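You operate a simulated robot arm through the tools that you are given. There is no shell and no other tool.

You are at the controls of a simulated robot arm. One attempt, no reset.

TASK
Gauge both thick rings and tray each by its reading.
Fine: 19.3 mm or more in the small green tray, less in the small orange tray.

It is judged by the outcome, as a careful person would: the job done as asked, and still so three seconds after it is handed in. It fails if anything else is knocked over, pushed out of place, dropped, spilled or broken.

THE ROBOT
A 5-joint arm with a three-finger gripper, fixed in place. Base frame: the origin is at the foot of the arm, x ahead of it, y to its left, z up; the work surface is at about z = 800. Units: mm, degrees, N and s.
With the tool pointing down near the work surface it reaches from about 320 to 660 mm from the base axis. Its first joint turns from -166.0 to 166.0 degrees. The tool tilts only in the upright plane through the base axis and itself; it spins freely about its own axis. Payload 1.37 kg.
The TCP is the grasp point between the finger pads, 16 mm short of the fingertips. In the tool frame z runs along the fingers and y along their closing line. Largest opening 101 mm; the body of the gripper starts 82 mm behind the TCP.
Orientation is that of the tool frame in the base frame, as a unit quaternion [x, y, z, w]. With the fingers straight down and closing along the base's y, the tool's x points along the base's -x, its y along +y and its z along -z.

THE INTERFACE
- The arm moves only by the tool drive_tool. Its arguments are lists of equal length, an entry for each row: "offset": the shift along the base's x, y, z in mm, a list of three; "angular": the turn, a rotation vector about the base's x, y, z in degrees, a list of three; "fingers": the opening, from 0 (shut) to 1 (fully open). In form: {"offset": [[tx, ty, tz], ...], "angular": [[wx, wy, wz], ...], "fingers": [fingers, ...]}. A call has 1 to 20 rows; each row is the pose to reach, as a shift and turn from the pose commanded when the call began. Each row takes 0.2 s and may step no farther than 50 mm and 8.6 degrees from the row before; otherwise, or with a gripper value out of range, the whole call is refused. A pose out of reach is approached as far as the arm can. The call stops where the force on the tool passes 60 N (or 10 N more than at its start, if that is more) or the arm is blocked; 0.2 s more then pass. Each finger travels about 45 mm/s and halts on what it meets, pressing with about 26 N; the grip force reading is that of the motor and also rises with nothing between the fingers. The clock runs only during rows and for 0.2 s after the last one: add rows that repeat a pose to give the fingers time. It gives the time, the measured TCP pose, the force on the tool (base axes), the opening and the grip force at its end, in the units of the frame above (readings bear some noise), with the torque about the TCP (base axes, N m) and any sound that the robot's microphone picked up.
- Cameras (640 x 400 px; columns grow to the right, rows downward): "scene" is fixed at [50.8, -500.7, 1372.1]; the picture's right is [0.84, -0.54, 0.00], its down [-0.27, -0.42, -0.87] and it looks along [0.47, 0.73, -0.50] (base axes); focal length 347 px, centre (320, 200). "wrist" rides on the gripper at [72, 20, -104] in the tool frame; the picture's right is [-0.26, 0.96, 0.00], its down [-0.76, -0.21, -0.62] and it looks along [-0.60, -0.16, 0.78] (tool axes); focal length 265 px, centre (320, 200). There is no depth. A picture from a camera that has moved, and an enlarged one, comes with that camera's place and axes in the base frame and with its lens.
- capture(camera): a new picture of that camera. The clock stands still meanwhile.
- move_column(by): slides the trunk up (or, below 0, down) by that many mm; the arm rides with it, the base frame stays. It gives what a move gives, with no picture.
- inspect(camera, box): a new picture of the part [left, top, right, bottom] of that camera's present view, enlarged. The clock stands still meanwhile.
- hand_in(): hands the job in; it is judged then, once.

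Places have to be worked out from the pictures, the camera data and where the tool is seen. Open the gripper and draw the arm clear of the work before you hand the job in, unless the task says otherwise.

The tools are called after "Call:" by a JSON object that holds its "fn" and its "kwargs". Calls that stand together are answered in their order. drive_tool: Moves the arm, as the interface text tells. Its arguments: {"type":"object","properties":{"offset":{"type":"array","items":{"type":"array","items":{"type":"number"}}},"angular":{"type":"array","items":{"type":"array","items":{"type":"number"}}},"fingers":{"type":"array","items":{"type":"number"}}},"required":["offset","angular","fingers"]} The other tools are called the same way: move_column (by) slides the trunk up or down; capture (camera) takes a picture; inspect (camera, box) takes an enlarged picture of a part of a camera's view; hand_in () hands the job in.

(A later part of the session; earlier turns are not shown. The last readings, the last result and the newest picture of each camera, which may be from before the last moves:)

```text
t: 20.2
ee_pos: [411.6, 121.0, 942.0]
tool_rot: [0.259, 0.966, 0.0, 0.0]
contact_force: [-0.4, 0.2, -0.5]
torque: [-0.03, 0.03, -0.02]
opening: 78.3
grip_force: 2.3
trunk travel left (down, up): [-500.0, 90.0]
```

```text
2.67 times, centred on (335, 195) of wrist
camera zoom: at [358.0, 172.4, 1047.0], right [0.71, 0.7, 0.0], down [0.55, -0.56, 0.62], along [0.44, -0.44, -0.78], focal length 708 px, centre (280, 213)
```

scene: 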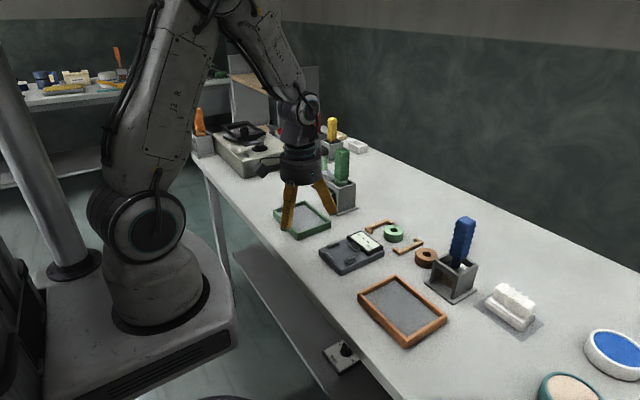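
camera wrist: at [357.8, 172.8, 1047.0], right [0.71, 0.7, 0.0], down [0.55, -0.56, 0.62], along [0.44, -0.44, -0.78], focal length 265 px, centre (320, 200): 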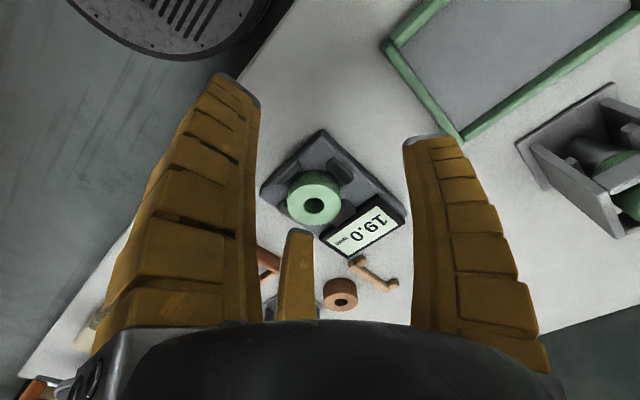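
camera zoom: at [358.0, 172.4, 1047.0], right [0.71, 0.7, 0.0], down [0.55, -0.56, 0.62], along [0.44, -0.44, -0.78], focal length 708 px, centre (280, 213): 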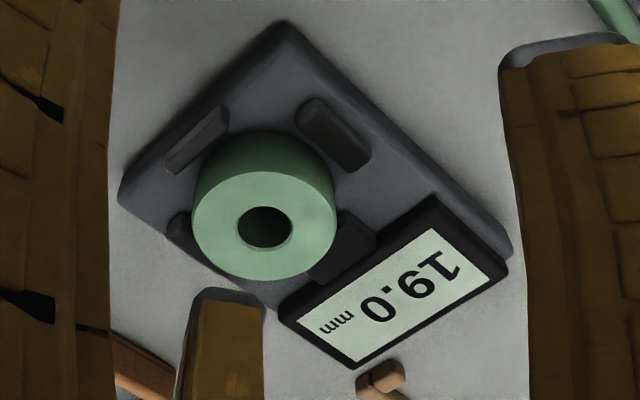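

Stable at 19.0 mm (< 19.3), so the green-coloured ring goes in the orange tray. I move back above the ring and descend to the same grip height.

Call:
{"fn": "drive_tool", "kwargs": {"offset": [[30, -34, -10], [60, -68.5, -25], [60, -68.5, -40], [60, -68.5, -55], [60, -68.5, -70], [60, -68.5, -80], [60, -68.5, -80]], "angular": [[0, 0, 0], [0, 0, 0], [0, 0, 0], [0, 0, 0], [0, 0, 0], [0, 0, 0], [0, 0, 0]], "fingers": [0.7, 0.7, 0.68, 0.68, 0.68, 0.68, 0.68]}}

Call:
{"fn": "capture", "kwargs": {"camera": "wrist"}}

Call:
{"fn": "inspect", "kwargs": {"camera": "scene", "box": [310, 200, 390, 280]}}

```text
t: 21.8
ee_pos: [472.0, 50.3, 862.6]
tool_rot: [0.259, 0.966, 0.0, 0.001]
contact_force: [1.1, 0.5, 0.2]
torque: [0.03, 0.01, 0.04]
opening: 71.6
grip_force: 2.1
trunk travel left (down, up): [-500.0, 90.0]
```

```text
taken
camera wrist: at [418.7, 103.8, 967.8], right [0.71, 0.7, 0.0], down [0.55, -0.56, 0.62], along [0.44, -0.44, -0.78], focal length 265 px, centre (320, 200)
```

wrist: 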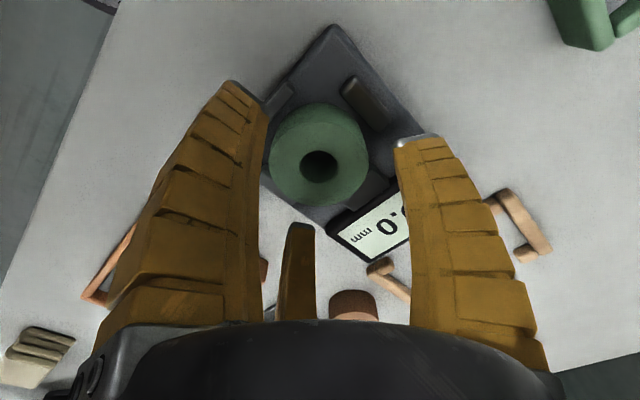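

```text
5.00 times, centred on (350, 240) of scene
camera zoom: at [50.8, -500.7, 1372.1], right [0.84, -0.54, 0.0], down [-0.27, -0.42, -0.87], along [0.47, 0.73, -0.5], focal length 1734 px, centre (170, 0)
```

zoom: 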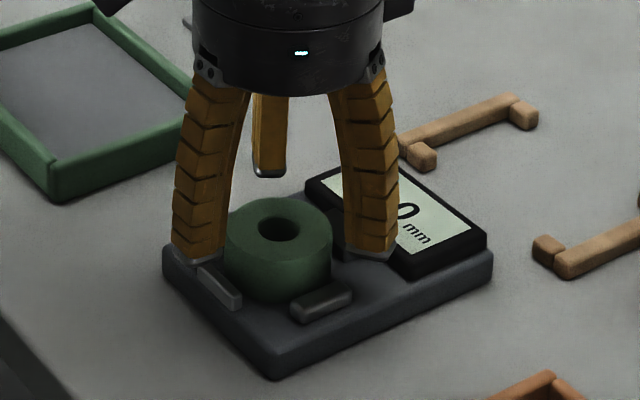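

Call:
{"fn": "drive_tool", "kwargs": {"offset": [[0, 0, -5], [0, 0, -10], [0, 0, -12], [0, 0, -12], [0, 0, -12], [0, 0, -12], [0, 0, -12], [0, 0, -12], [0, 0, -12]], "angular": [[0, 0, 0], [0, 0, 0], [0, 0, 0], [0, 0, 0], [0, 0, 0], [0, 0, 0], [0, 0, 0], [0, 0, 0], [0, 0, 0]], "fingers": [0.68, 0.68, 0.68, 0.6, 0.5, 0.4, 0.4, 0.4, 0.4]}}

Call:
{"fn": "inspect", "kwargs": {"camera": "scene", "box": [310, 200, 390, 280]}}

```text
t: 23.8
ee_pos: [472.5, 51.4, 849.9]
tool_rot: [0.259, 0.966, 0.0, 0.0]
contact_force: [0.1, 0.3, 4.5]
torque: [0.0, 0.05, 0.01]
opening: 49.2
grip_force: 26.0
trunk travel left (down, up): [-500.0, 90.0]
```

```text
5.00 times, centred on (350, 240) of scene
camera zoom: at [50.8, -500.7, 1372.1], right [0.84, -0.54, 0.0], down [-0.27, -0.42, -0.87], along [0.47, 0.73, -0.5], focal length 1734 px, centre (170, 0)
```

zoom: 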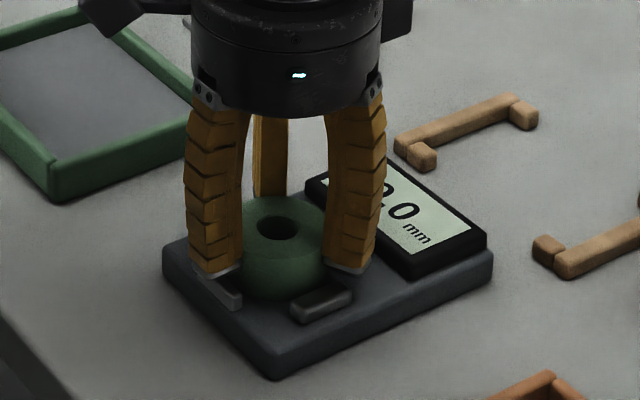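

Gripped (49 mm, 26 N). I lift it clear of the gauge and carry it toward the orange tray centre at about (476, −152).

Call:
{"fn": "drive_tool", "kwargs": {"offset": [[0, 0, 6], [0, 0, 15], [0, 0, 30], [0, 0, 45], [0, 0, 55], [0, -20, 60], [1, -45, 60], [2, -70, 60], [3, -95, 60], [4, -120, 60], [5, -145, 60], [5, -170, 60], [5, -190, 60], [5, -202, 60], [5, -202, 60], [5, -202, 60]], "angular": [[0, 0, 0], [0, 0, 0], [0, 0, 0], [0, 0, 0], [0, 0, 0], [0, 0, 0], [0, 0, 0], [0, 0, 0], [0, 0, 0], [0, 0, 0], [0, 0, 0], [0, 0, 0], [0, 0, 0], [0, 0, 0], [0, 0, 0], [0, 0, 0]], "fingers": [0.4, 0.4, 0.4, 0.4, 0.4, 0.4, 0.4, 0.4, 0.4, 0.4, 0.4, 0.4, 0.4, 0.4, 0.4, 0.4]}}

Call:
{"fn": "capture", "kwargs": {"camera": "wrist"}}

Call:
{"fn": "capture", "kwargs": {"camera": "scene"}}

```text
t: 27.2
ee_pos: [476.1, -152.1, 909.5]
tool_rot: [0.259, 0.966, 0.0, 0.0]
contact_force: [0.5, 0.0, -1.3]
torque: [0.0, 0.02, -0.03]
opening: 46.7
grip_force: 25.8
trunk travel left (down, up): [-500.0, 90.0]
```

```text
taken
camera wrist: at [423.3, -97.6, 1014.9], right [0.71, 0.7, 0.0], down [0.55, -0.56, 0.62], along [0.44, -0.44, -0.78], focal length 265 px, centre (320, 200)
```

wrist: 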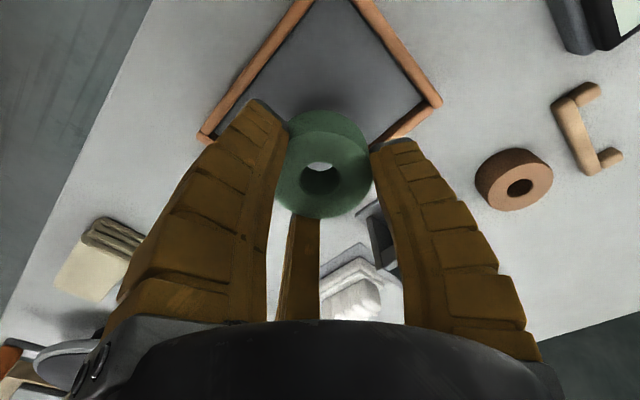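

```text
taken
```

scene: 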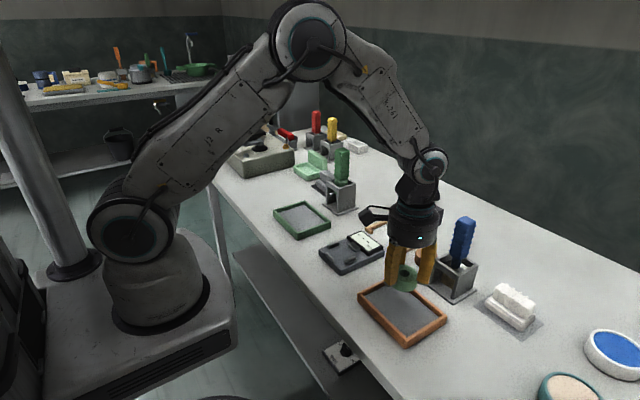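

The tray's opposite corners compute to about (534, −82) and (422, −233), centre ≈ (478, −157). I shift slightly and lower toward the tray floor.

Call:
{"fn": "drive_tool", "kwargs": {"offset": [[2.5, -6, -10], [2.5, -6, -22], [2.5, -6, -34], [2.5, -6, -46], [2.5, -6, -56], [2.5, -6, -63], [2.5, -6, -66], [2.5, -6, -66]], "angular": [[0, 0, 0], [0, 0, 0], [0, 0, 0], [0, 0, 0], [0, 0, 0], [0, 0, 0], [0, 0, 0], [0, 0, 0]], "fingers": [0.4, 0.4, 0.4, 0.4, 0.4, 0.4, 0.4, 0.4]}}

Call:
{"fn": "inspect", "kwargs": {"camera": "scene", "box": [345, 240, 465, 350]}}

Call:
{"fn": "capture", "kwargs": {"camera": "wrist"}}

```text
t: 29.0
ee_pos: [479.3, -157.2, 846.0]
tool_rot: [0.259, 0.966, -0.001, 0.002]
contact_force: [-2.2, -0.7, 13.2]
torque: [0.03, 0.1, 0.11]
opening: 47.5
grip_force: 25.5
trunk travel left (down, up): [-500.0, 90.0]
```

```text
3.64 times, centred on (405, 295) of scene
camera zoom: at [50.8, -500.7, 1372.1], right [0.84, -0.54, 0.0], down [-0.27, -0.42, -0.87], along [0.47, 0.73, -0.5], focal length 1261 px, centre (11, -146)
```

zoom: 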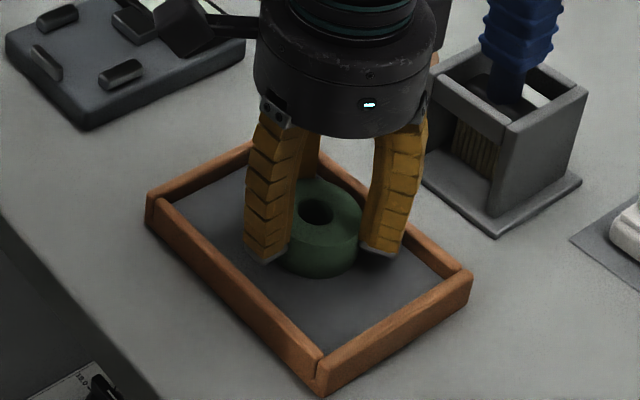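

```text
taken
camera wrist: at [425.6, -103.6, 949.9], right [0.71, 0.7, 0.0], down [0.55, -0.56, 0.62], along [0.44, -0.44, -0.78], focal length 265 px, centre (320, 200)
```

wrist: 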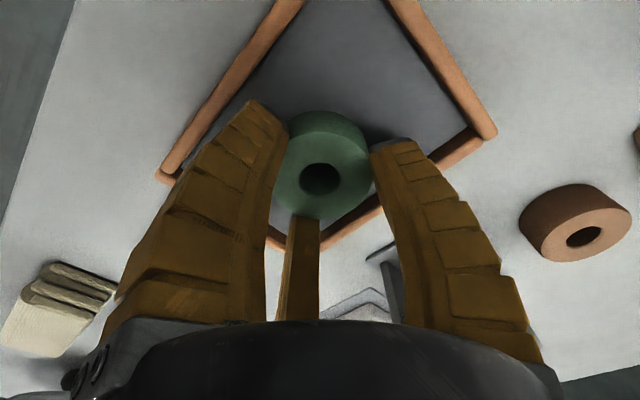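

Call:
{"fn": "inspect", "kwargs": {"camera": "scene", "box": [380, 270, 440, 330]}}

```text
6.67 times, centred on (410, 300) of scene
camera zoom: at [50.8, -500.7, 1372.1], right [0.84, -0.54, 0.0], down [-0.27, -0.42, -0.87], along [0.47, 0.73, -0.5], focal length 2312 px, centre (-280, -467)
```

zoom: 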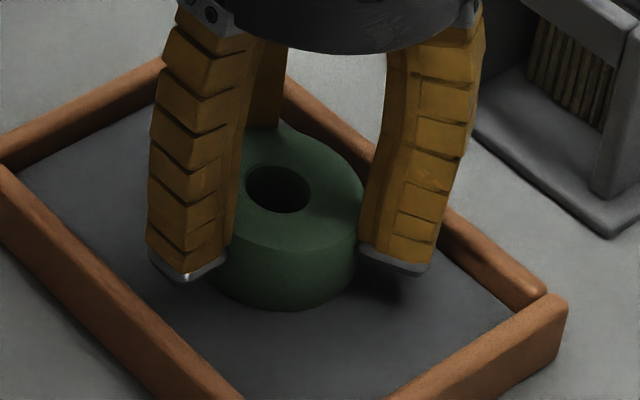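

The ring's lower edge computes to about z≈811 with 13 N contact, consistent with it resting on the tray floor. I release and lift away.

Call:
{"fn": "drive_tool", "kwargs": {"offset": [[0, 0, 0], [0, 0, 0], [0, 0, 0], [0, 0, 0], [0, 0, 8], [0, 0, 20], [0, 0, 40], [0, 0, 65], [0, 0, 65]], "angular": [[0, 0, 0], [0, 0, 0], [0, 0, 0], [0, 0, 0], [0, 0, 0], [0, 0, 0], [0, 0, 0], [0, 0, 0], [0, 0, 0]], "fingers": [0.52, 0.58, 0.66, 0.66, 0.66, 0.66, 0.7, 0.75, 0.75]}}

Call:
{"fn": "inspect", "kwargs": {"camera": "scene", "box": [345, 240, 465, 350]}}

Call:
{"fn": "capture", "kwargs": {"camera": "wrist"}}

```text
t: 31.0
ee_pos: [479.1, -159.2, 908.9]
tool_rot: [0.259, 0.966, 0.0, 0.001]
contact_force: [-0.6, 0.6, 0.0]
torque: [-0.01, 0.0, 0.0]
opening: 78.0
grip_force: 2.2
trunk travel left (down, up): [-500.0, 90.0]
```

```text
3.64 times, centred on (405, 295) of scene
camera zoom: at [50.8, -500.7, 1372.1], right [0.84, -0.54, 0.0], down [-0.27, -0.42, -0.87], along [0.47, 0.73, -0.5], focal length 1261 px, centre (11, -146)
```

zoom: 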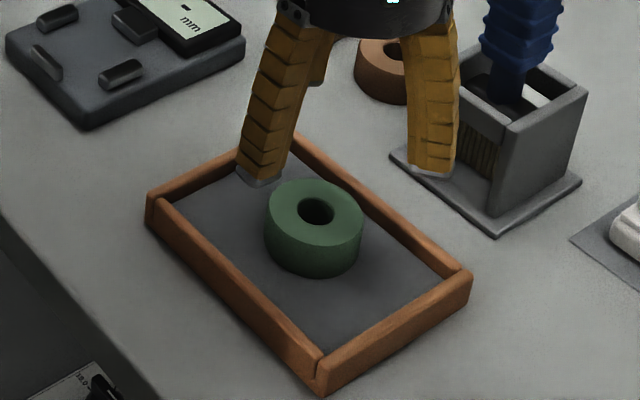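

```text
taken
camera wrist: at [426.1, -105.7, 1014.4], right [0.71, 0.7, 0.0], down [0.55, -0.56, 0.62], along [0.44, -0.44, -0.78], focal length 265 px, centre (320, 200)
```

wrist: 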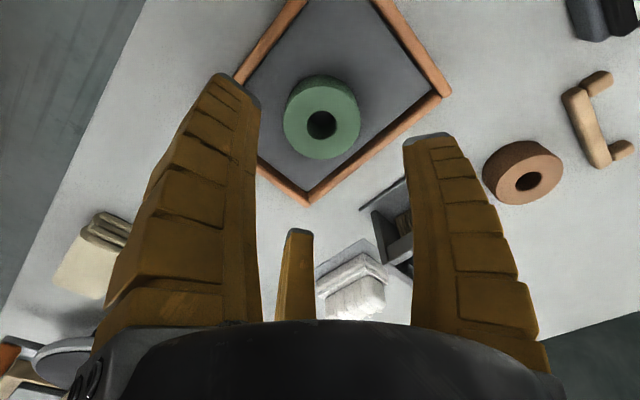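

The green ring is in the orange tray and the gauge display has reset. Next is the brown ring at about (641, −72); the brush holder stands close by at y < −127, so I check the gripper body's protrusions before approaching.

Call:
{"fn": "inspect", "kwargs": {"camera": "scene", "box": [340, 150, 500, 310]}}

Call:
{"fn": "inspect", "kwargs": {"camera": "wrist", "box": [440, 60, 640, 230]}}

```text
2.50 times, centred on (420, 230) of scene
camera zoom: at [50.8, -500.7, 1372.1], right [0.84, -0.54, 0.0], down [-0.27, -0.42, -0.87], along [0.47, 0.73, -0.5], focal length 867 px, centre (70, 125)
```

zoom: 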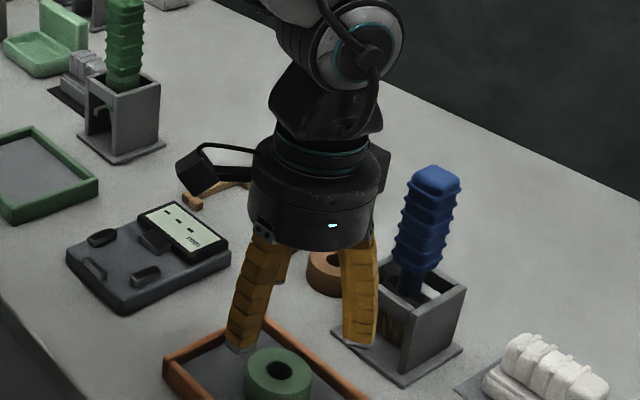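

```text
2.35 times, centred on (540, 145) of wrist
camera zoom: at [426.1, -105.7, 1014.4], right [0.71, 0.7, 0.0], down [0.55, -0.56, 0.62], along [0.44, -0.44, -0.78], focal length 624 px, centre (-198, 329)
```

zoom: 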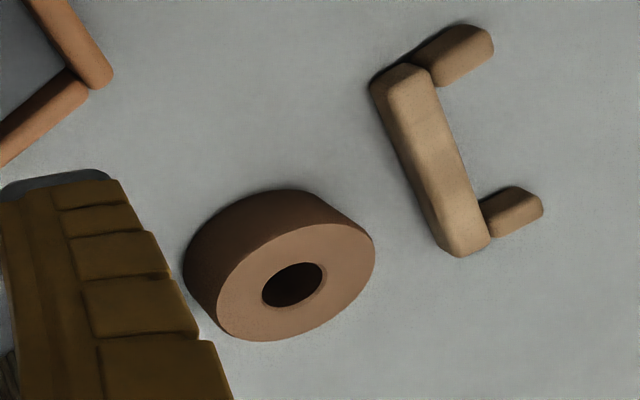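

Brown ring centre refined to about (643.6, −69.4). To keep clear of the tall brush I first move in +y, then along +x, staying at height ~910.

Call:
{"fn": "drive_tool", "kwargs": {"offset": [[0, 30, 0], [0, 60, 0], [0, 90, 0], [30, 90, 0], [65, 90, 0], [100, 90, 0], [130, 90, 0], [155, 90, -5], [165, 90, -15], [165, 90, -20], [165, 90, -20]], "angular": [[0, 0, 0], [0, 0, 0], [0, 0, 0], [0, 0, 0], [0, 0, 0], [0, 0, 0], [0, 0, 0], [0, 0, 0], [0, 0, 0], [0, 0, 0], [0, 0, 0]], "fingers": [0.72, 0.72, 0.72, 0.72, 0.72, 0.72, 0.72, 0.72, 0.72, 0.72, 0.72]}}

Call:
{"fn": "capture", "kwargs": {"camera": "wrist"}}

Call:
{"fn": "inspect", "kwargs": {"camera": "scene", "box": [360, 150, 520, 310]}}

```text
t: 33.4
ee_pos: [645.1, -66.7, 888.1]
tool_rot: [0.259, 0.966, 0.001, 0.0]
contact_force: [-0.2, 0.1, 0.6]
torque: [0.01, 0.04, -0.01]
opening: 75.5
grip_force: 2.2
trunk travel left (down, up): [-500.0, 90.0]
```

```text
taken
camera wrist: at [591.9, -14.1, 992.5], right [0.71, 0.7, 0.0], down [0.55, -0.56, 0.62], along [0.44, -0.44, -0.78], focal length 265 px, centre (320, 200)
```

wrist: 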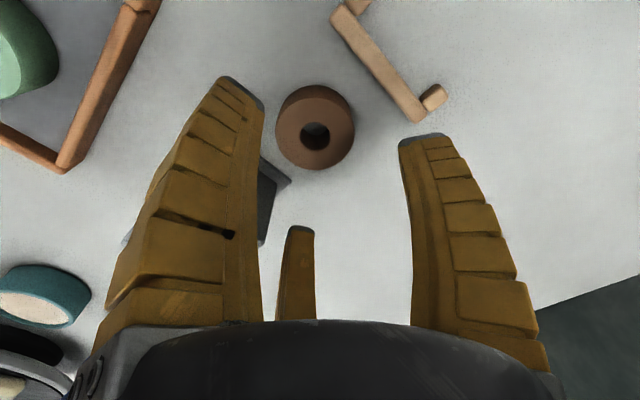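

```text
2.50 times, centred on (440, 230) of scene
camera zoom: at [50.8, -500.7, 1372.1], right [0.84, -0.54, 0.0], down [-0.27, -0.42, -0.87], along [0.47, 0.73, -0.5], focal length 867 px, centre (20, 125)
```

zoom: 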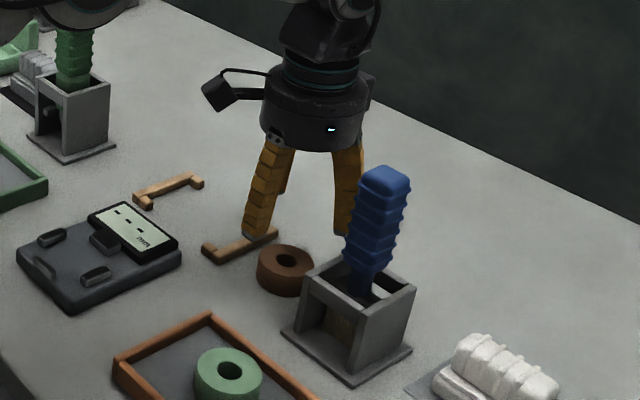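

Call:
{"fn": "inspect", "kwargs": {"camera": "wrist", "box": [255, 60, 375, 180]}}

```text
3.33 times, centred on (315, 120) of wrist
camera zoom: at [591.9, -14.1, 992.5], right [0.71, 0.7, 0.0], down [0.55, -0.56, 0.62], along [0.44, -0.44, -0.78], focal length 885 px, centre (337, 467)
```

zoom: 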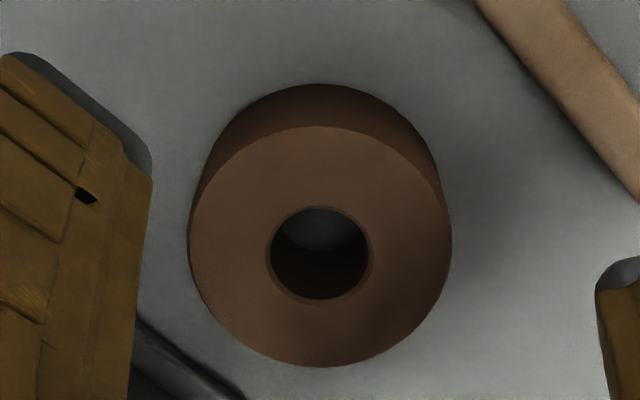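

Ring centre measured at (642.9, −70.1); the tool is at (644.3, −67.4). I correct and descend in stages.

Call:
{"fn": "drive_tool", "kwargs": {"offset": [[-1.3, -2.7, -8], [-1.3, -2.7, -18], [-1.3, -2.7, -28], [-1.3, -2.7, -34], [-1.3, -2.7, -34]], "angular": [[0, 0, 0], [0, 0, 0], [0, 0, 0], [0, 0, 0], [0, 0, 0]], "fingers": [0.72, 0.72, 0.7, 0.7, 0.7]}}

Call:
{"fn": "capture", "kwargs": {"camera": "wrist"}}

Call:
{"fn": "inspect", "kwargs": {"camera": "scene", "box": [380, 190, 480, 290]}}

```text
t: 34.6
ee_pos: [644.3, -69.7, 853.7]
tool_rot: [0.258, 0.966, 0.0, 0.001]
contact_force: [-0.3, 0.3, 0.2]
torque: [0.0, -0.01, 0.03]
opening: 73.4
grip_force: 2.4
trunk travel left (down, up): [-500.0, 90.0]
```

```text
taken
camera wrist: at [590.3, -16.0, 959.2], right [0.71, 0.7, 0.0], down [0.55, -0.56, 0.62], along [0.44, -0.44, -0.78], focal length 265 px, centre (320, 200)
```

wrist: 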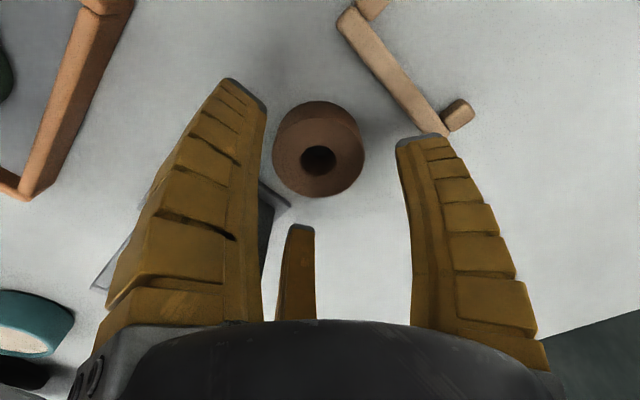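

```text
4.00 times, centred on (430, 240) of scene
camera zoom: at [50.8, -500.7, 1372.1], right [0.84, -0.54, 0.0], down [-0.27, -0.42, -0.87], along [0.47, 0.73, -0.5], focal length 1388 px, centre (-120, 40)
```

zoom: 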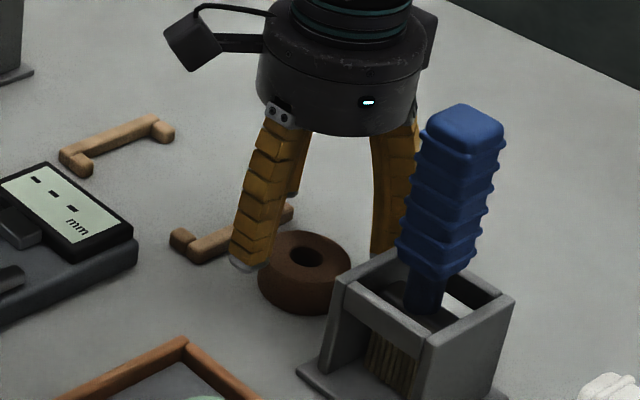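

Alignment is good. I narrow the opening a little to stay clear of the bracket and descend the final 24 mm.

Call:
{"fn": "drive_tool", "kwargs": {"offset": [[0, -0.5, -2], [0, -0.5, -8], [0, -0.5, -16], [0, -0.5, -22], [0, -0.5, -24], [0, -0.5, -24]], "angular": [[0, 0, 0], [0, 0, 0], [0, 0, 0], [0, 0, 0], [0, 0, 0], [0, 0, 0]], "fingers": [0.63, 0.63, 0.63, 0.63, 0.63, 0.63]}}

Call:
{"fn": "capture", "kwargs": {"camera": "wrist"}}

Call:
{"fn": "inspect", "kwargs": {"camera": "scene", "box": [390, 210, 470, 290]}}

```text
t: 36.0
ee_pos: [643.3, -68.5, 829.8]
tool_rot: [0.259, 0.966, 0.0, 0.0]
contact_force: [-0.1, 0.4, -0.6]
torque: [-0.01, 0.03, 0.01]
opening: 66.7
grip_force: 2.5
trunk travel left (down, up): [-500.0, 90.0]
```

```text
taken
camera wrist: at [589.5, -16.8, 934.6], right [0.71, 0.7, 0.0], down [0.55, -0.56, 0.62], along [0.44, -0.44, -0.78], focal length 265 px, centre (320, 200)
```

wrist: 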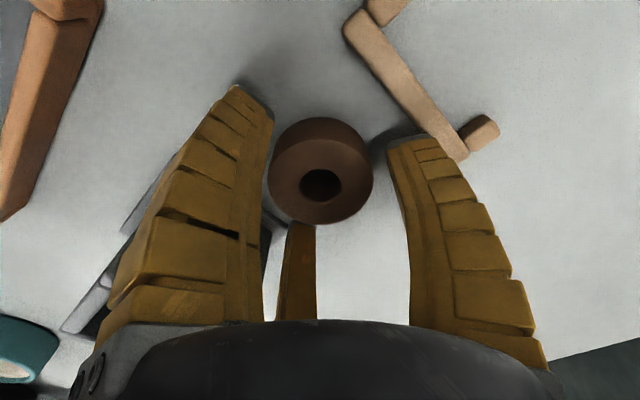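

```text
5.00 times, centred on (430, 250) of scene
camera zoom: at [50.8, -500.7, 1372.1], right [0.84, -0.54, 0.0], down [-0.27, -0.42, -0.87], along [0.47, 0.73, -0.5], focal length 1734 px, centre (-230, -50)
```

zoom: 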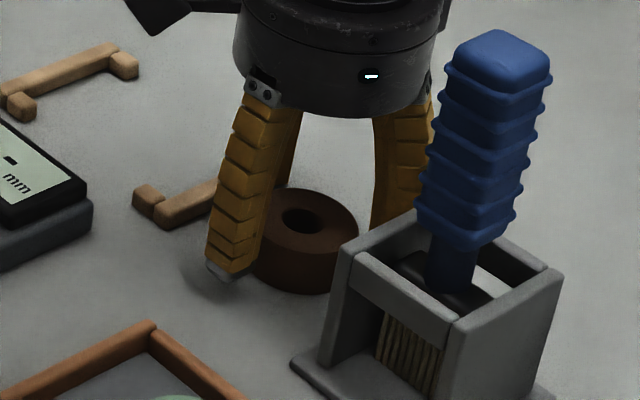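

Fingers surround the brown ring without touching neighbours. I close the grip and lift.

Call:
{"fn": "drive_tool", "kwargs": {"offset": [[0, 0, 0], [0, 0, 0], [0, 0, 0], [0, 0, 0], [0, 0, 0], [0, 0, 0]], "angular": [[0, 0, 0], [0, 0, 0], [0, 0, 0], [0, 0, 0], [0, 0, 0], [0, 0, 0]], "fingers": [0.55, 0.47, 0.4, 0.4, 0.4, 0.4]}}

Call:
{"fn": "drive_tool", "kwargs": {"offset": [[0, 0, 6], [0, 0, 15], [0, 0, 30], [0, 0, 45], [0, 0, 60], [0, 0, 75], [0, 0, 75]], "angular": [[0, 0, 0], [0, 0, 0], [0, 0, 0], [0, 0, 0], [0, 0, 0], [0, 0, 0], [0, 0, 0]], "fingers": [0.4, 0.4, 0.4, 0.4, 0.4, 0.4, 0.4]}}

Call:
{"fn": "capture", "kwargs": {"camera": "wrist"}}

Call:
{"fn": "inspect", "kwargs": {"camera": "scene", "box": [370, 160, 490, 280]}}

```text
t: 37.4
ee_pos: [642.7, -70.2, 830.5]
tool_rot: [0.259, 0.966, 0.0, 0.001]
contact_force: [-0.2, -0.2, 4.5]
torque: [-0.01, -0.14, -0.03]
opening: 50.5
grip_force: 25.7
trunk travel left (down, up): [-500.0, 90.0]
```

```text
t: 39.0
ee_pos: [641.5, -70.2, 906.7]
tool_rot: [0.258, 0.966, 0.001, 0.0]
contact_force: [-0.3, -0.4, -1.5]
torque: [-0.03, -0.01, 0.01]
opening: 48.8
grip_force: 26.0
trunk travel left (down, up): [-500.0, 90.0]
```

```text
taken
camera wrist: at [588.6, -16.0, 1010.8], right [0.71, 0.7, 0.0], down [0.55, -0.56, 0.62], along [0.44, -0.44, -0.78], focal length 265 px, centre (320, 200)
```

wrist: 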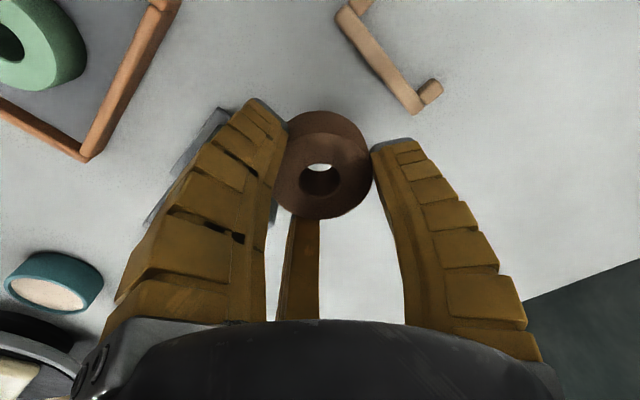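

```text
3.33 times, centred on (430, 220) of scene
camera zoom: at [50.8, -500.7, 1372.1], right [0.84, -0.54, 0.0], down [-0.27, -0.42, -0.87], along [0.47, 0.73, -0.5], focal length 1156 px, centre (-47, 133)
```

zoom: 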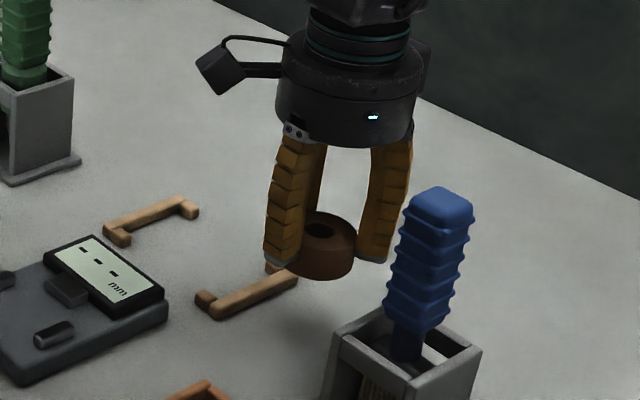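

Brown ring is held. I carry it diagonally over to the gauge nest at (470.5, 50.2).

Call:
{"fn": "drive_tool", "kwargs": {"offset": [[-15, 10, 2], [-35, 25, 3], [-57, 40, 3], [-79, 55, 3], [-101, 70, 3], [-123, 86, 3], [-145, 101, 3], [-162, 113, 3], [-170.5, 119.5, 3], [-170.5, 119.5, 3], [-170.5, 119.5, 3]], "angular": [[0, 0, 0], [0, 0, 0], [0, 0, 0], [0, 0, 0], [0, 0, 0], [0, 0, 0], [0, 0, 0], [0, 0, 0], [0, 0, 0], [0, 0, 0], [0, 0, 0]], "fingers": [0.4, 0.4, 0.4, 0.4, 0.4, 0.4, 0.4, 0.4, 0.4, 0.4, 0.4]}}

Call:
{"fn": "capture", "kwargs": {"camera": "wrist"}}

Call:
{"fn": "inspect", "kwargs": {"camera": "scene", "box": [290, 170, 410, 290]}}

```text
t: 41.4
ee_pos: [471.9, 52.2, 908.7]
tool_rot: [0.259, 0.966, 0.0, 0.0]
contact_force: [0.2, -0.7, -1.6]
torque: [-0.01, 0.03, 0.01]
opening: 48.4
grip_force: 26.0
trunk travel left (down, up): [-500.0, 90.0]
```

```text
taken
camera wrist: at [419.0, 105.0, 1014.1], right [0.71, 0.7, 0.0], down [0.55, -0.56, 0.62], along [0.44, -0.44, -0.78], focal length 265 px, centre (320, 200)
```

wrist: 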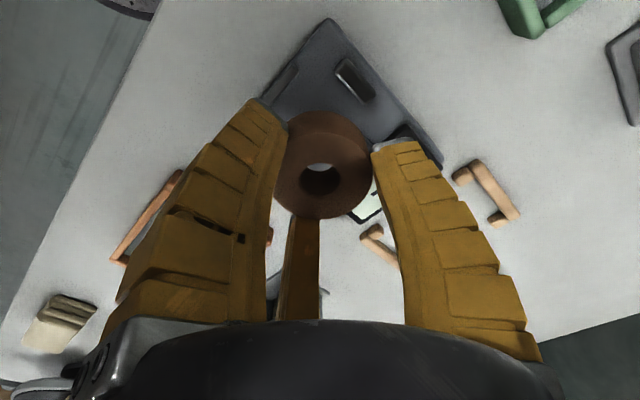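

```text
3.33 times, centred on (350, 230) of scene
camera zoom: at [50.8, -500.7, 1372.1], right [0.84, -0.54, 0.0], down [-0.27, -0.42, -0.87], along [0.47, 0.73, -0.5], focal length 1156 px, centre (220, 100)
```

zoom: 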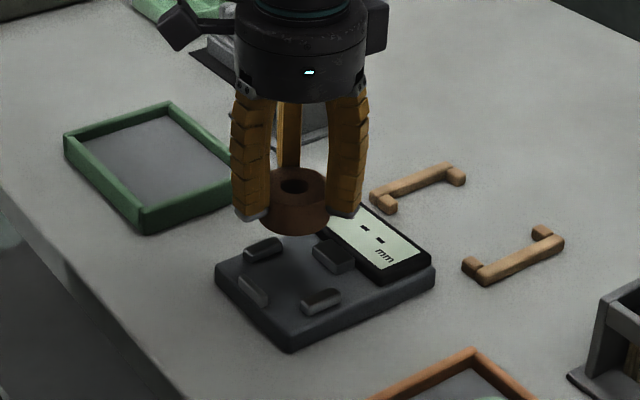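

Tool at (471.4, 51.7); I trim to (470.4, 50.3) and lower to the plate as before.

Call:
{"fn": "drive_tool", "kwargs": {"offset": [[-0.9, -1.4, -12], [-0.9, -1.4, -24], [-0.9, -1.4, -36], [-0.9, -1.4, -44], [-0.9, -1.4, -49], [-0.9, -1.4, -49]], "angular": [[0, 0, 0], [0, 0, 0], [0, 0, 0], [0, 0, 0], [0, 0, 0], [0, 0, 0]], "fingers": [0.4, 0.4, 0.4, 0.4, 0.4, 0.4]}}

Call:
{"fn": "capture", "kwargs": {"camera": "wrist"}}

Call:
{"fn": "inspect", "kwargs": {"camera": "scene", "box": [310, 200, 390, 280]}}

```text
t: 42.8
ee_pos: [470.9, 47.1, 858.2]
tool_rot: [0.259, 0.966, 0.0, 0.0]
contact_force: [0.1, 0.9, -2.1]
torque: [0.02, 0.0, 0.01]
opening: 48.2
grip_force: 25.7
trunk travel left (down, up): [-500.0, 90.0]
```

```text
taken
camera wrist: at [417.9, 101.3, 963.2], right [0.71, 0.7, 0.0], down [0.55, -0.56, 0.62], along [0.44, -0.44, -0.78], focal length 265 px, centre (320, 200)
```

wrist: 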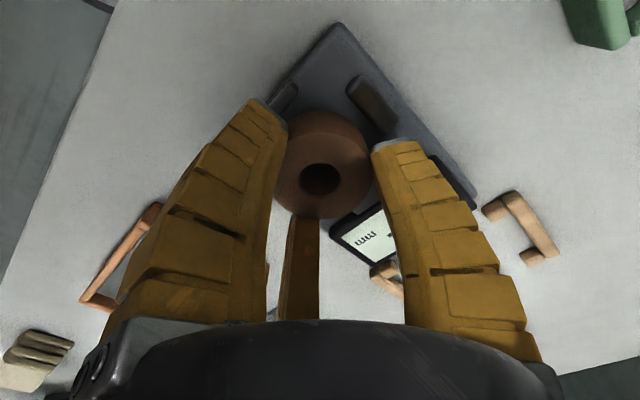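

```text
5.00 times, centred on (350, 240) of scene
camera zoom: at [50.8, -500.7, 1372.1], right [0.84, -0.54, 0.0], down [-0.27, -0.42, -0.87], along [0.47, 0.73, -0.5], focal length 1734 px, centre (170, 0)
```

zoom: 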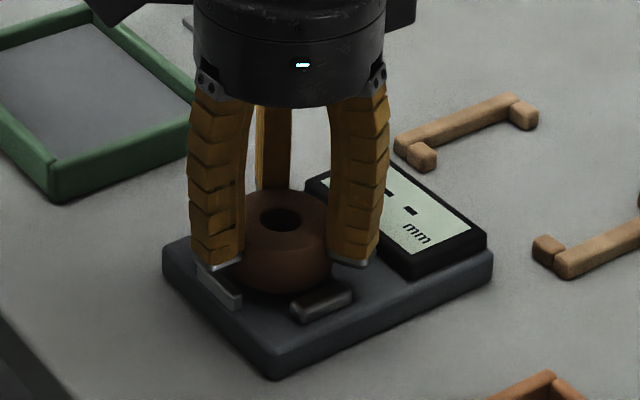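

The measured y is 48, so I nudge +2 in y and lower the last few millimetres to contact.

Call:
{"fn": "drive_tool", "kwargs": {"offset": [[0, 2.2, 0], [0, 2.2, -3], [0, 2.2, -5], [0, 2.2, -7], [0, 2.2, -7]], "angular": [[0, 0, 0], [0, 0, 0], [0, 0, 0], [0, 0, 0], [0, 0, 0]], "fingers": [0.4, 0.4, 0.4, 0.4, 0.4]}}

Call:
{"fn": "capture", "kwargs": {"camera": "wrist"}}

Call:
{"fn": "inspect", "kwargs": {"camera": "scene", "box": [310, 200, 390, 280]}}

```text
t: 44.0
ee_pos: [471.9, 49.5, 851.5]
tool_rot: [0.259, 0.966, 0.001, 0.0]
contact_force: [-0.3, 0.3, -1.0]
torque: [0.01, -0.01, 0.0]
opening: 48.0
grip_force: 26.1
trunk travel left (down, up): [-500.0, 90.0]
```

```text
taken
camera wrist: at [418.2, 103.3, 956.9], right [0.71, 0.7, 0.0], down [0.55, -0.56, 0.62], along [0.44, -0.44, -0.78], focal length 265 px, centre (320, 200)
```

wrist: 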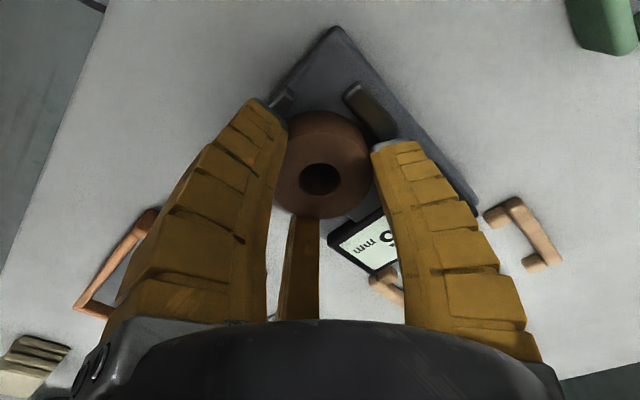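

```text
5.00 times, centred on (350, 240) of scene
camera zoom: at [50.8, -500.7, 1372.1], right [0.84, -0.54, 0.0], down [-0.27, -0.42, -0.87], along [0.47, 0.73, -0.5], focal length 1734 px, centre (170, 0)
```

zoom: 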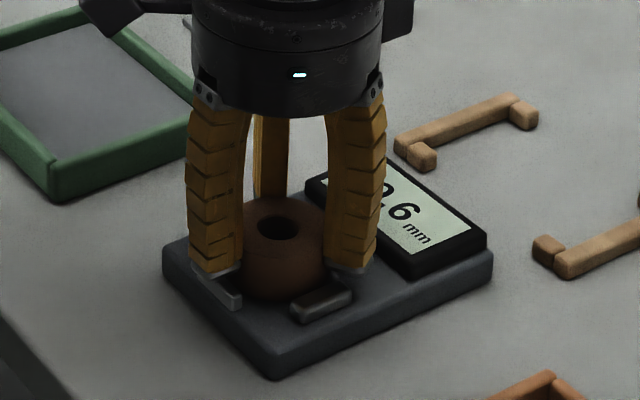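

The display now shows a value ending in .6, but there's no contact force yet; I lower another 2 mm.

Call:
{"fn": "drive_tool", "kwargs": {"offset": [[0, 0, -1], [0, 0, -2], [0, 0, -2]], "angular": [[0, 0, 0], [0, 0, 0], [0, 0, 0]], "fingers": [0.4, 0.4, 0.4]}}

```text
t: 44.8
ee_pos: [472.6, 50.2, 851.3]
tool_rot: [0.259, 0.966, 0.0, 0.001]
contact_force: [1.0, -0.5, 5.9]
torque: [0.09, -0.08, -0.02]
opening: 49.2
grip_force: 25.7
trunk travel left (down, up): [-500.0, 90.0]
```

Contact at about 6 N: the ring is on the plate. I release, rise straight up and back off to read the display.

Call:
{"fn": "drive_tool", "kwargs": {"offset": [[0, 0, 0], [0, 0, 0], [0, 0, 0], [0, 0, 0], [0, 0, 8], [0, 0, 20], [0, 0, 40], [0, 0, 60], [-20, 20, 80], [-40, 40, 90], [-60, 60, 90], [-60, 70, 90], [-60, 70, 90]], "angular": [[0, 0, 0], [0, 0, 0], [0, 0, 0], [0, 0, 0], [0, 0, 0], [0, 0, 0], [0, 0, 0], [0, 0, 0], [0, 0, 0], [0, 0, 0], [0, 0, 0], [0, 0, 0], [0, 0, 0]], "fingers": [0.52, 0.58, 0.64, 0.64, 0.64, 0.64, 0.64, 0.7, 0.75, 0.75, 0.75, 0.75, 0.75]}}

Call:
{"fn": "inspect", "kwargs": {"camera": "scene", "box": [314, 220, 390, 272]}}

Call:
{"fn": "inspect", "kwargs": {"camera": "wrist", "box": [255, 120, 415, 270]}}

```text
t: 47.6
ee_pos: [410.0, 120.2, 940.8]
tool_rot: [0.258, 0.966, 0.0, 0.001]
contact_force: [-1.4, -0.2, -0.4]
torque: [0.02, -0.01, -0.01]
opening: 78.3
grip_force: 2.4
trunk travel left (down, up): [-500.0, 90.0]
```

```text
7.69 times, centred on (352, 246) of scene
camera zoom: at [50.8, -500.7, 1372.1], right [0.84, -0.54, 0.0], down [-0.27, -0.42, -0.87], along [0.47, 0.73, -0.5], focal length 2668 px, centre (74, -154)
```

zoom: 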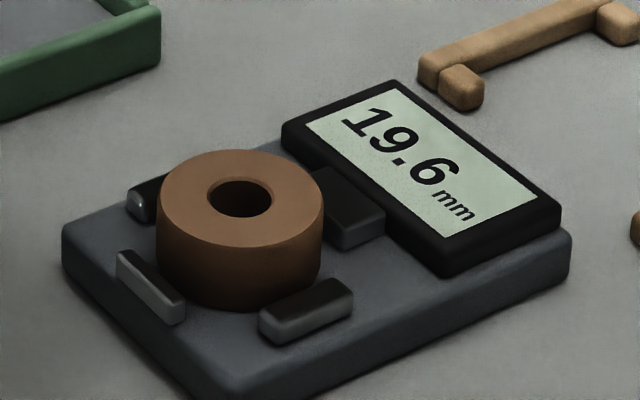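

```text
2.67 times, centred on (335, 195) of wrist
camera zoom: at [356.5, 174.1, 1045.6], right [0.71, 0.7, 0.0], down [0.55, -0.56, 0.62], along [0.44, -0.44, -0.78], focal length 708 px, centre (280, 213)
```

zoom: 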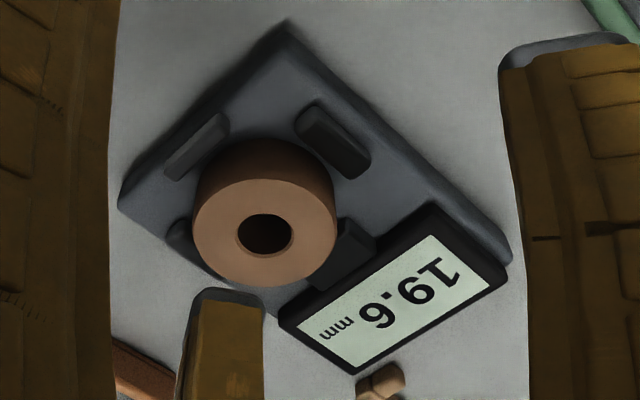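

The brown ring reads 19.6 mm (≥ 19.3), steady about two seconds after release, so it goes to the green tray. I go back over it and re-grip.

Call:
{"fn": "drive_tool", "kwargs": {"offset": [[30, -34, -10], [61, -69.5, -25], [61, -69.5, -40], [61, -69.5, -55], [61, -69.5, -70], [61, -69.5, -78], [61, -69.5, -78]], "angular": [[0, 0, 0], [0, 0, 0], [0, 0, 0], [0, 0, 0], [0, 0, 0], [0, 0, 0], [0, 0, 0]], "fingers": [0.7, 0.7, 0.68, 0.68, 0.68, 0.68, 0.68]}}

Call:
{"fn": "capture", "kwargs": {"camera": "wrist"}}

Call:
{"fn": "inspect", "kwargs": {"camera": "scene", "box": [310, 200, 390, 280]}}

```text
t: 49.2
ee_pos: [471.1, 50.3, 862.2]
tool_rot: [0.259, 0.966, 0.0, 0.0]
contact_force: [0.7, 0.2, 0.4]
torque: [-0.03, 0.0, 0.01]
opening: 71.6
grip_force: 2.0
trunk travel left (down, up): [-500.0, 90.0]
```

```text
taken
camera wrist: at [418.4, 103.9, 967.4], right [0.71, 0.7, 0.0], down [0.55, -0.56, 0.62], along [0.44, -0.44, -0.78], focal length 265 px, centre (320, 200)
```

wrist: 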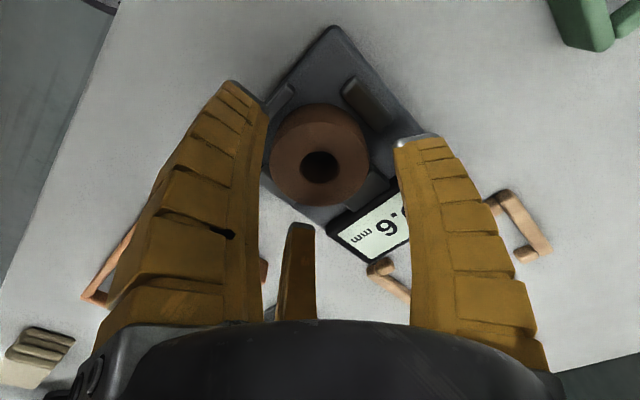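

```text
5.00 times, centred on (350, 240) of scene
camera zoom: at [50.8, -500.7, 1372.1], right [0.84, -0.54, 0.0], down [-0.27, -0.42, -0.87], along [0.47, 0.73, -0.5], focal length 1734 px, centre (170, 0)
```

zoom: 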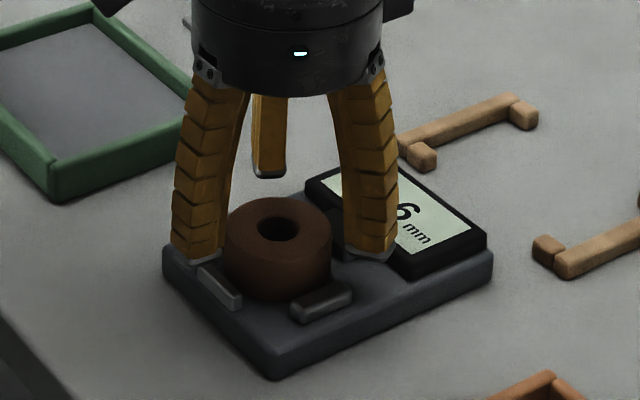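

Aligned as before (TCP ≈ (470.8, 50.6, 863)). I lower 12 mm and close on the ring.

Call:
{"fn": "drive_tool", "kwargs": {"offset": [[0, 0, -5], [0, 0, -10], [0, 0, -12], [0, 0, -12], [0, 0, -12], [0, 0, -12], [0, 0, -12], [0, 0, -12], [0, 0, -12]], "angular": [[0, 0, 0], [0, 0, 0], [0, 0, 0], [0, 0, 0], [0, 0, 0], [0, 0, 0], [0, 0, 0], [0, 0, 0], [0, 0, 0]], "fingers": [0.68, 0.68, 0.68, 0.6, 0.5, 0.4, 0.4, 0.4, 0.4]}}

Call:
{"fn": "drive_tool", "kwargs": {"offset": [[0, 0, 6], [0, 0, 15], [0, 0, 30], [0, 0, 45], [0, 0, 60], [0, 0, 60]], "angular": [[0, 0, 0], [0, 0, 0], [0, 0, 0], [0, 0, 0], [0, 0, 0], [0, 0, 0]], "fingers": [0.4, 0.4, 0.4, 0.4, 0.4, 0.4]}}

Call:
{"fn": "capture", "kwargs": {"camera": "wrist"}}

Call:
{"fn": "inspect", "kwargs": {"camera": "scene", "box": [270, 170, 390, 290]}}

```text
t: 51.2
ee_pos: [473.1, 50.9, 851.9]
tool_rot: [0.259, 0.966, -0.001, 0.0]
contact_force: [0.2, 0.6, 6.2]
torque: [0.02, -0.18, -0.01]
opening: 50.6
grip_force: 26.1
trunk travel left (down, up): [-500.0, 90.0]
```

```text
t: 52.6
ee_pos: [471.4, 49.4, 911.0]
tool_rot: [0.259, 0.966, 0.0, 0.0]
contact_force: [0.3, -0.1, -0.4]
torque: [0.01, 0.02, 0.01]
opening: 47.8
grip_force: 26.4
trunk travel left (down, up): [-500.0, 90.0]
```

```text
taken
camera wrist: at [418.3, 103.1, 1015.3], right [0.71, 0.7, 0.0], down [0.55, -0.56, 0.62], along [0.44, -0.44, -0.78], focal length 265 px, centre (320, 200)
```

wrist: 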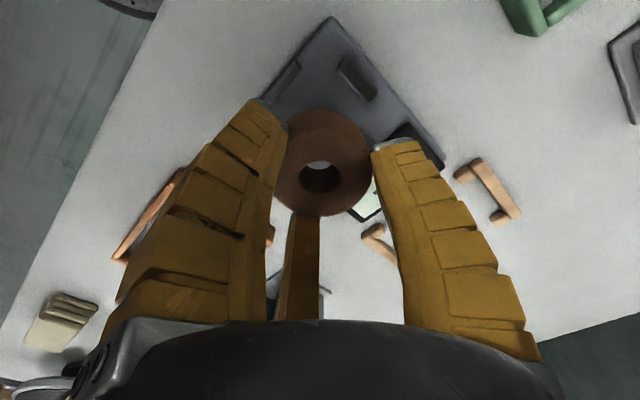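

```text
3.33 times, centred on (330, 230) of scene
camera zoom: at [50.8, -500.7, 1372.1], right [0.84, -0.54, 0.0], down [-0.27, -0.42, -0.87], along [0.47, 0.73, -0.5], focal length 1156 px, centre (287, 100)
```

zoom: 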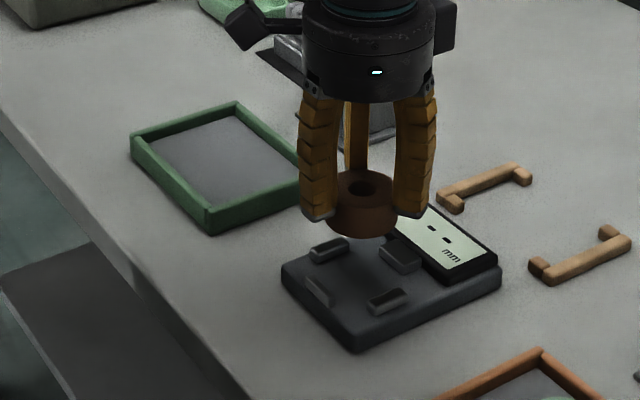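

Brown ring held; gauge cleared. I carry it toward the green tray, estimated centre (472, 255).

Call:
{"fn": "drive_tool", "kwargs": {"offset": [[0, 15, 0], [0, 35, 0], [0, 60, 0], [0, 85, 0], [0, 110, 0], [0, 135, 0], [0, 160, 0], [1, 185, 0], [1, 200, 0], [1, 203, 0], [1, 203, 0], [1, 203, 0]], "angular": [[0, 0, 0], [0, 0, 0], [0, 0, 0], [0, 0, 0], [0, 0, 0], [0, 0, 0], [0, 0, 0], [0, 0, 0], [0, 0, 0], [0, 0, 0], [0, 0, 0], [0, 0, 0]], "fingers": [0.4, 0.4, 0.4, 0.4, 0.4, 0.4, 0.4, 0.4, 0.4, 0.4, 0.4, 0.4]}}

Call:
{"fn": "capture", "kwargs": {"camera": "wrist"}}

Call:
{"fn": "inspect", "kwargs": {"camera": "scene", "box": [240, 140, 380, 260]}}

```text
t: 55.2
ee_pos: [475.8, 254.0, 910.5]
tool_rot: [0.259, 0.966, 0.0, 0.0]
contact_force: [-0.2, 0.1, -0.6]
torque: [0.0, -0.01, 0.0]
opening: 47.1
grip_force: 26.5
trunk travel left (down, up): [-500.0, 90.0]
```

```text
taken
camera wrist: at [421.3, 307.4, 1014.9], right [0.71, 0.7, 0.0], down [0.55, -0.56, 0.62], along [0.44, -0.44, -0.78], focal length 265 px, centre (320, 200)
```

wrist: 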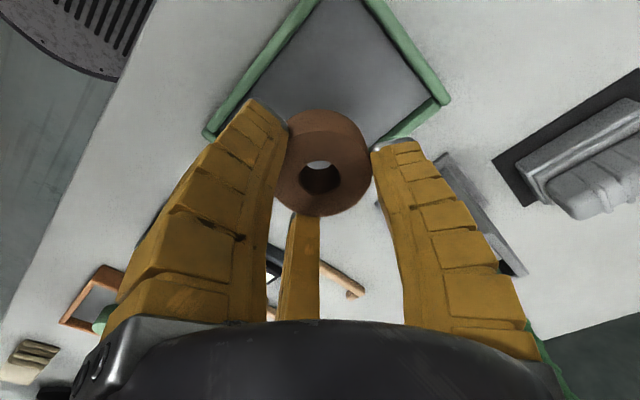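

```text
3.33 times, centred on (310, 200) of scene
camera zoom: at [50.8, -500.7, 1372.1], right [0.84, -0.54, 0.0], down [-0.27, -0.42, -0.87], along [0.47, 0.73, -0.5], focal length 1156 px, centre (353, 200)
```

zoom: 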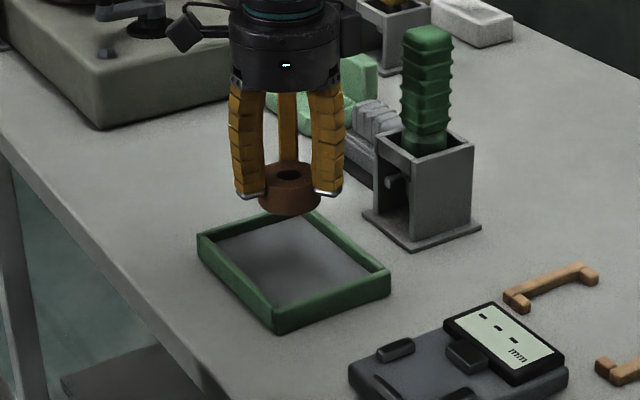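

Tray corners compute to about (535, 329) and (423, 174), centre ≈ (479, 251.5). I shift +5, −2.5 and lower the ring to the tray floor.

Call:
{"fn": "drive_tool", "kwargs": {"offset": [[5, -2.5, -10], [5, -2.5, -22], [5, -2.5, -34], [5, -2.5, -46], [5, -2.5, -55], [5, -2.5, -61], [5, -2.5, -64], [5, -2.5, -66], [5, -2.5, -66]], "angular": [[0, 0, 0], [0, 0, 0], [0, 0, 0], [0, 0, 0], [0, 0, 0], [0, 0, 0], [0, 0, 0], [0, 0, 0], [0, 0, 0]], "fingers": [0.4, 0.4, 0.4, 0.4, 0.4, 0.4, 0.4, 0.4, 0.4]}}

Call:
{"fn": "capture", "kwargs": {"camera": "wrist"}}

Call:
{"fn": "inspect", "kwargs": {"camera": "scene", "box": [260, 170, 360, 250]}}

```text
t: 57.2
ee_pos: [478.2, 250.3, 846.3]
tool_rot: [0.258, 0.966, 0.001, 0.0]
contact_force: [-2.7, -4.7, 12.8]
torque: [0.13, 0.06, 0.04]
opening: 50.3
grip_force: 25.9
trunk travel left (down, up): [-500.0, 90.0]
```

```text
taken
camera wrist: at [424.0, 304.8, 951.0], right [0.71, 0.7, 0.0], down [0.55, -0.56, 0.62], along [0.44, -0.44, -0.78], focal length 265 px, centre (320, 200)
```

wrist: 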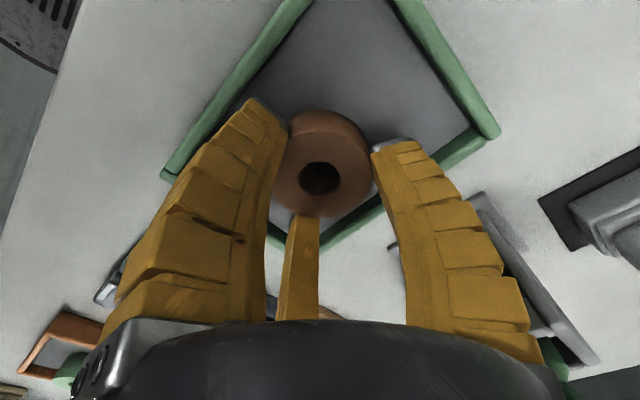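

```text
5.00 times, centred on (310, 210) of scene
camera zoom: at [50.8, -500.7, 1372.1], right [0.84, -0.54, 0.0], down [-0.27, -0.42, -0.87], along [0.47, 0.73, -0.5], focal length 1734 px, centre (370, 150)
```

zoom: 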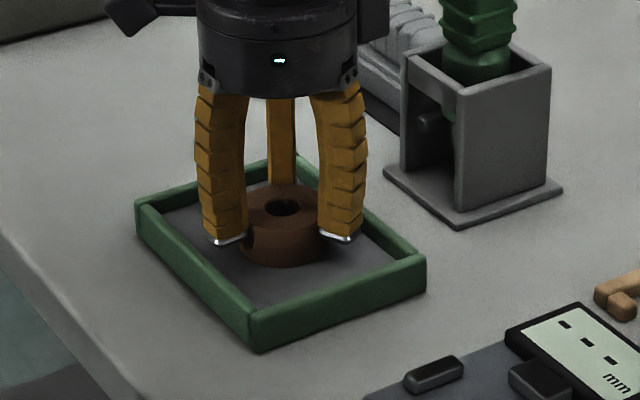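

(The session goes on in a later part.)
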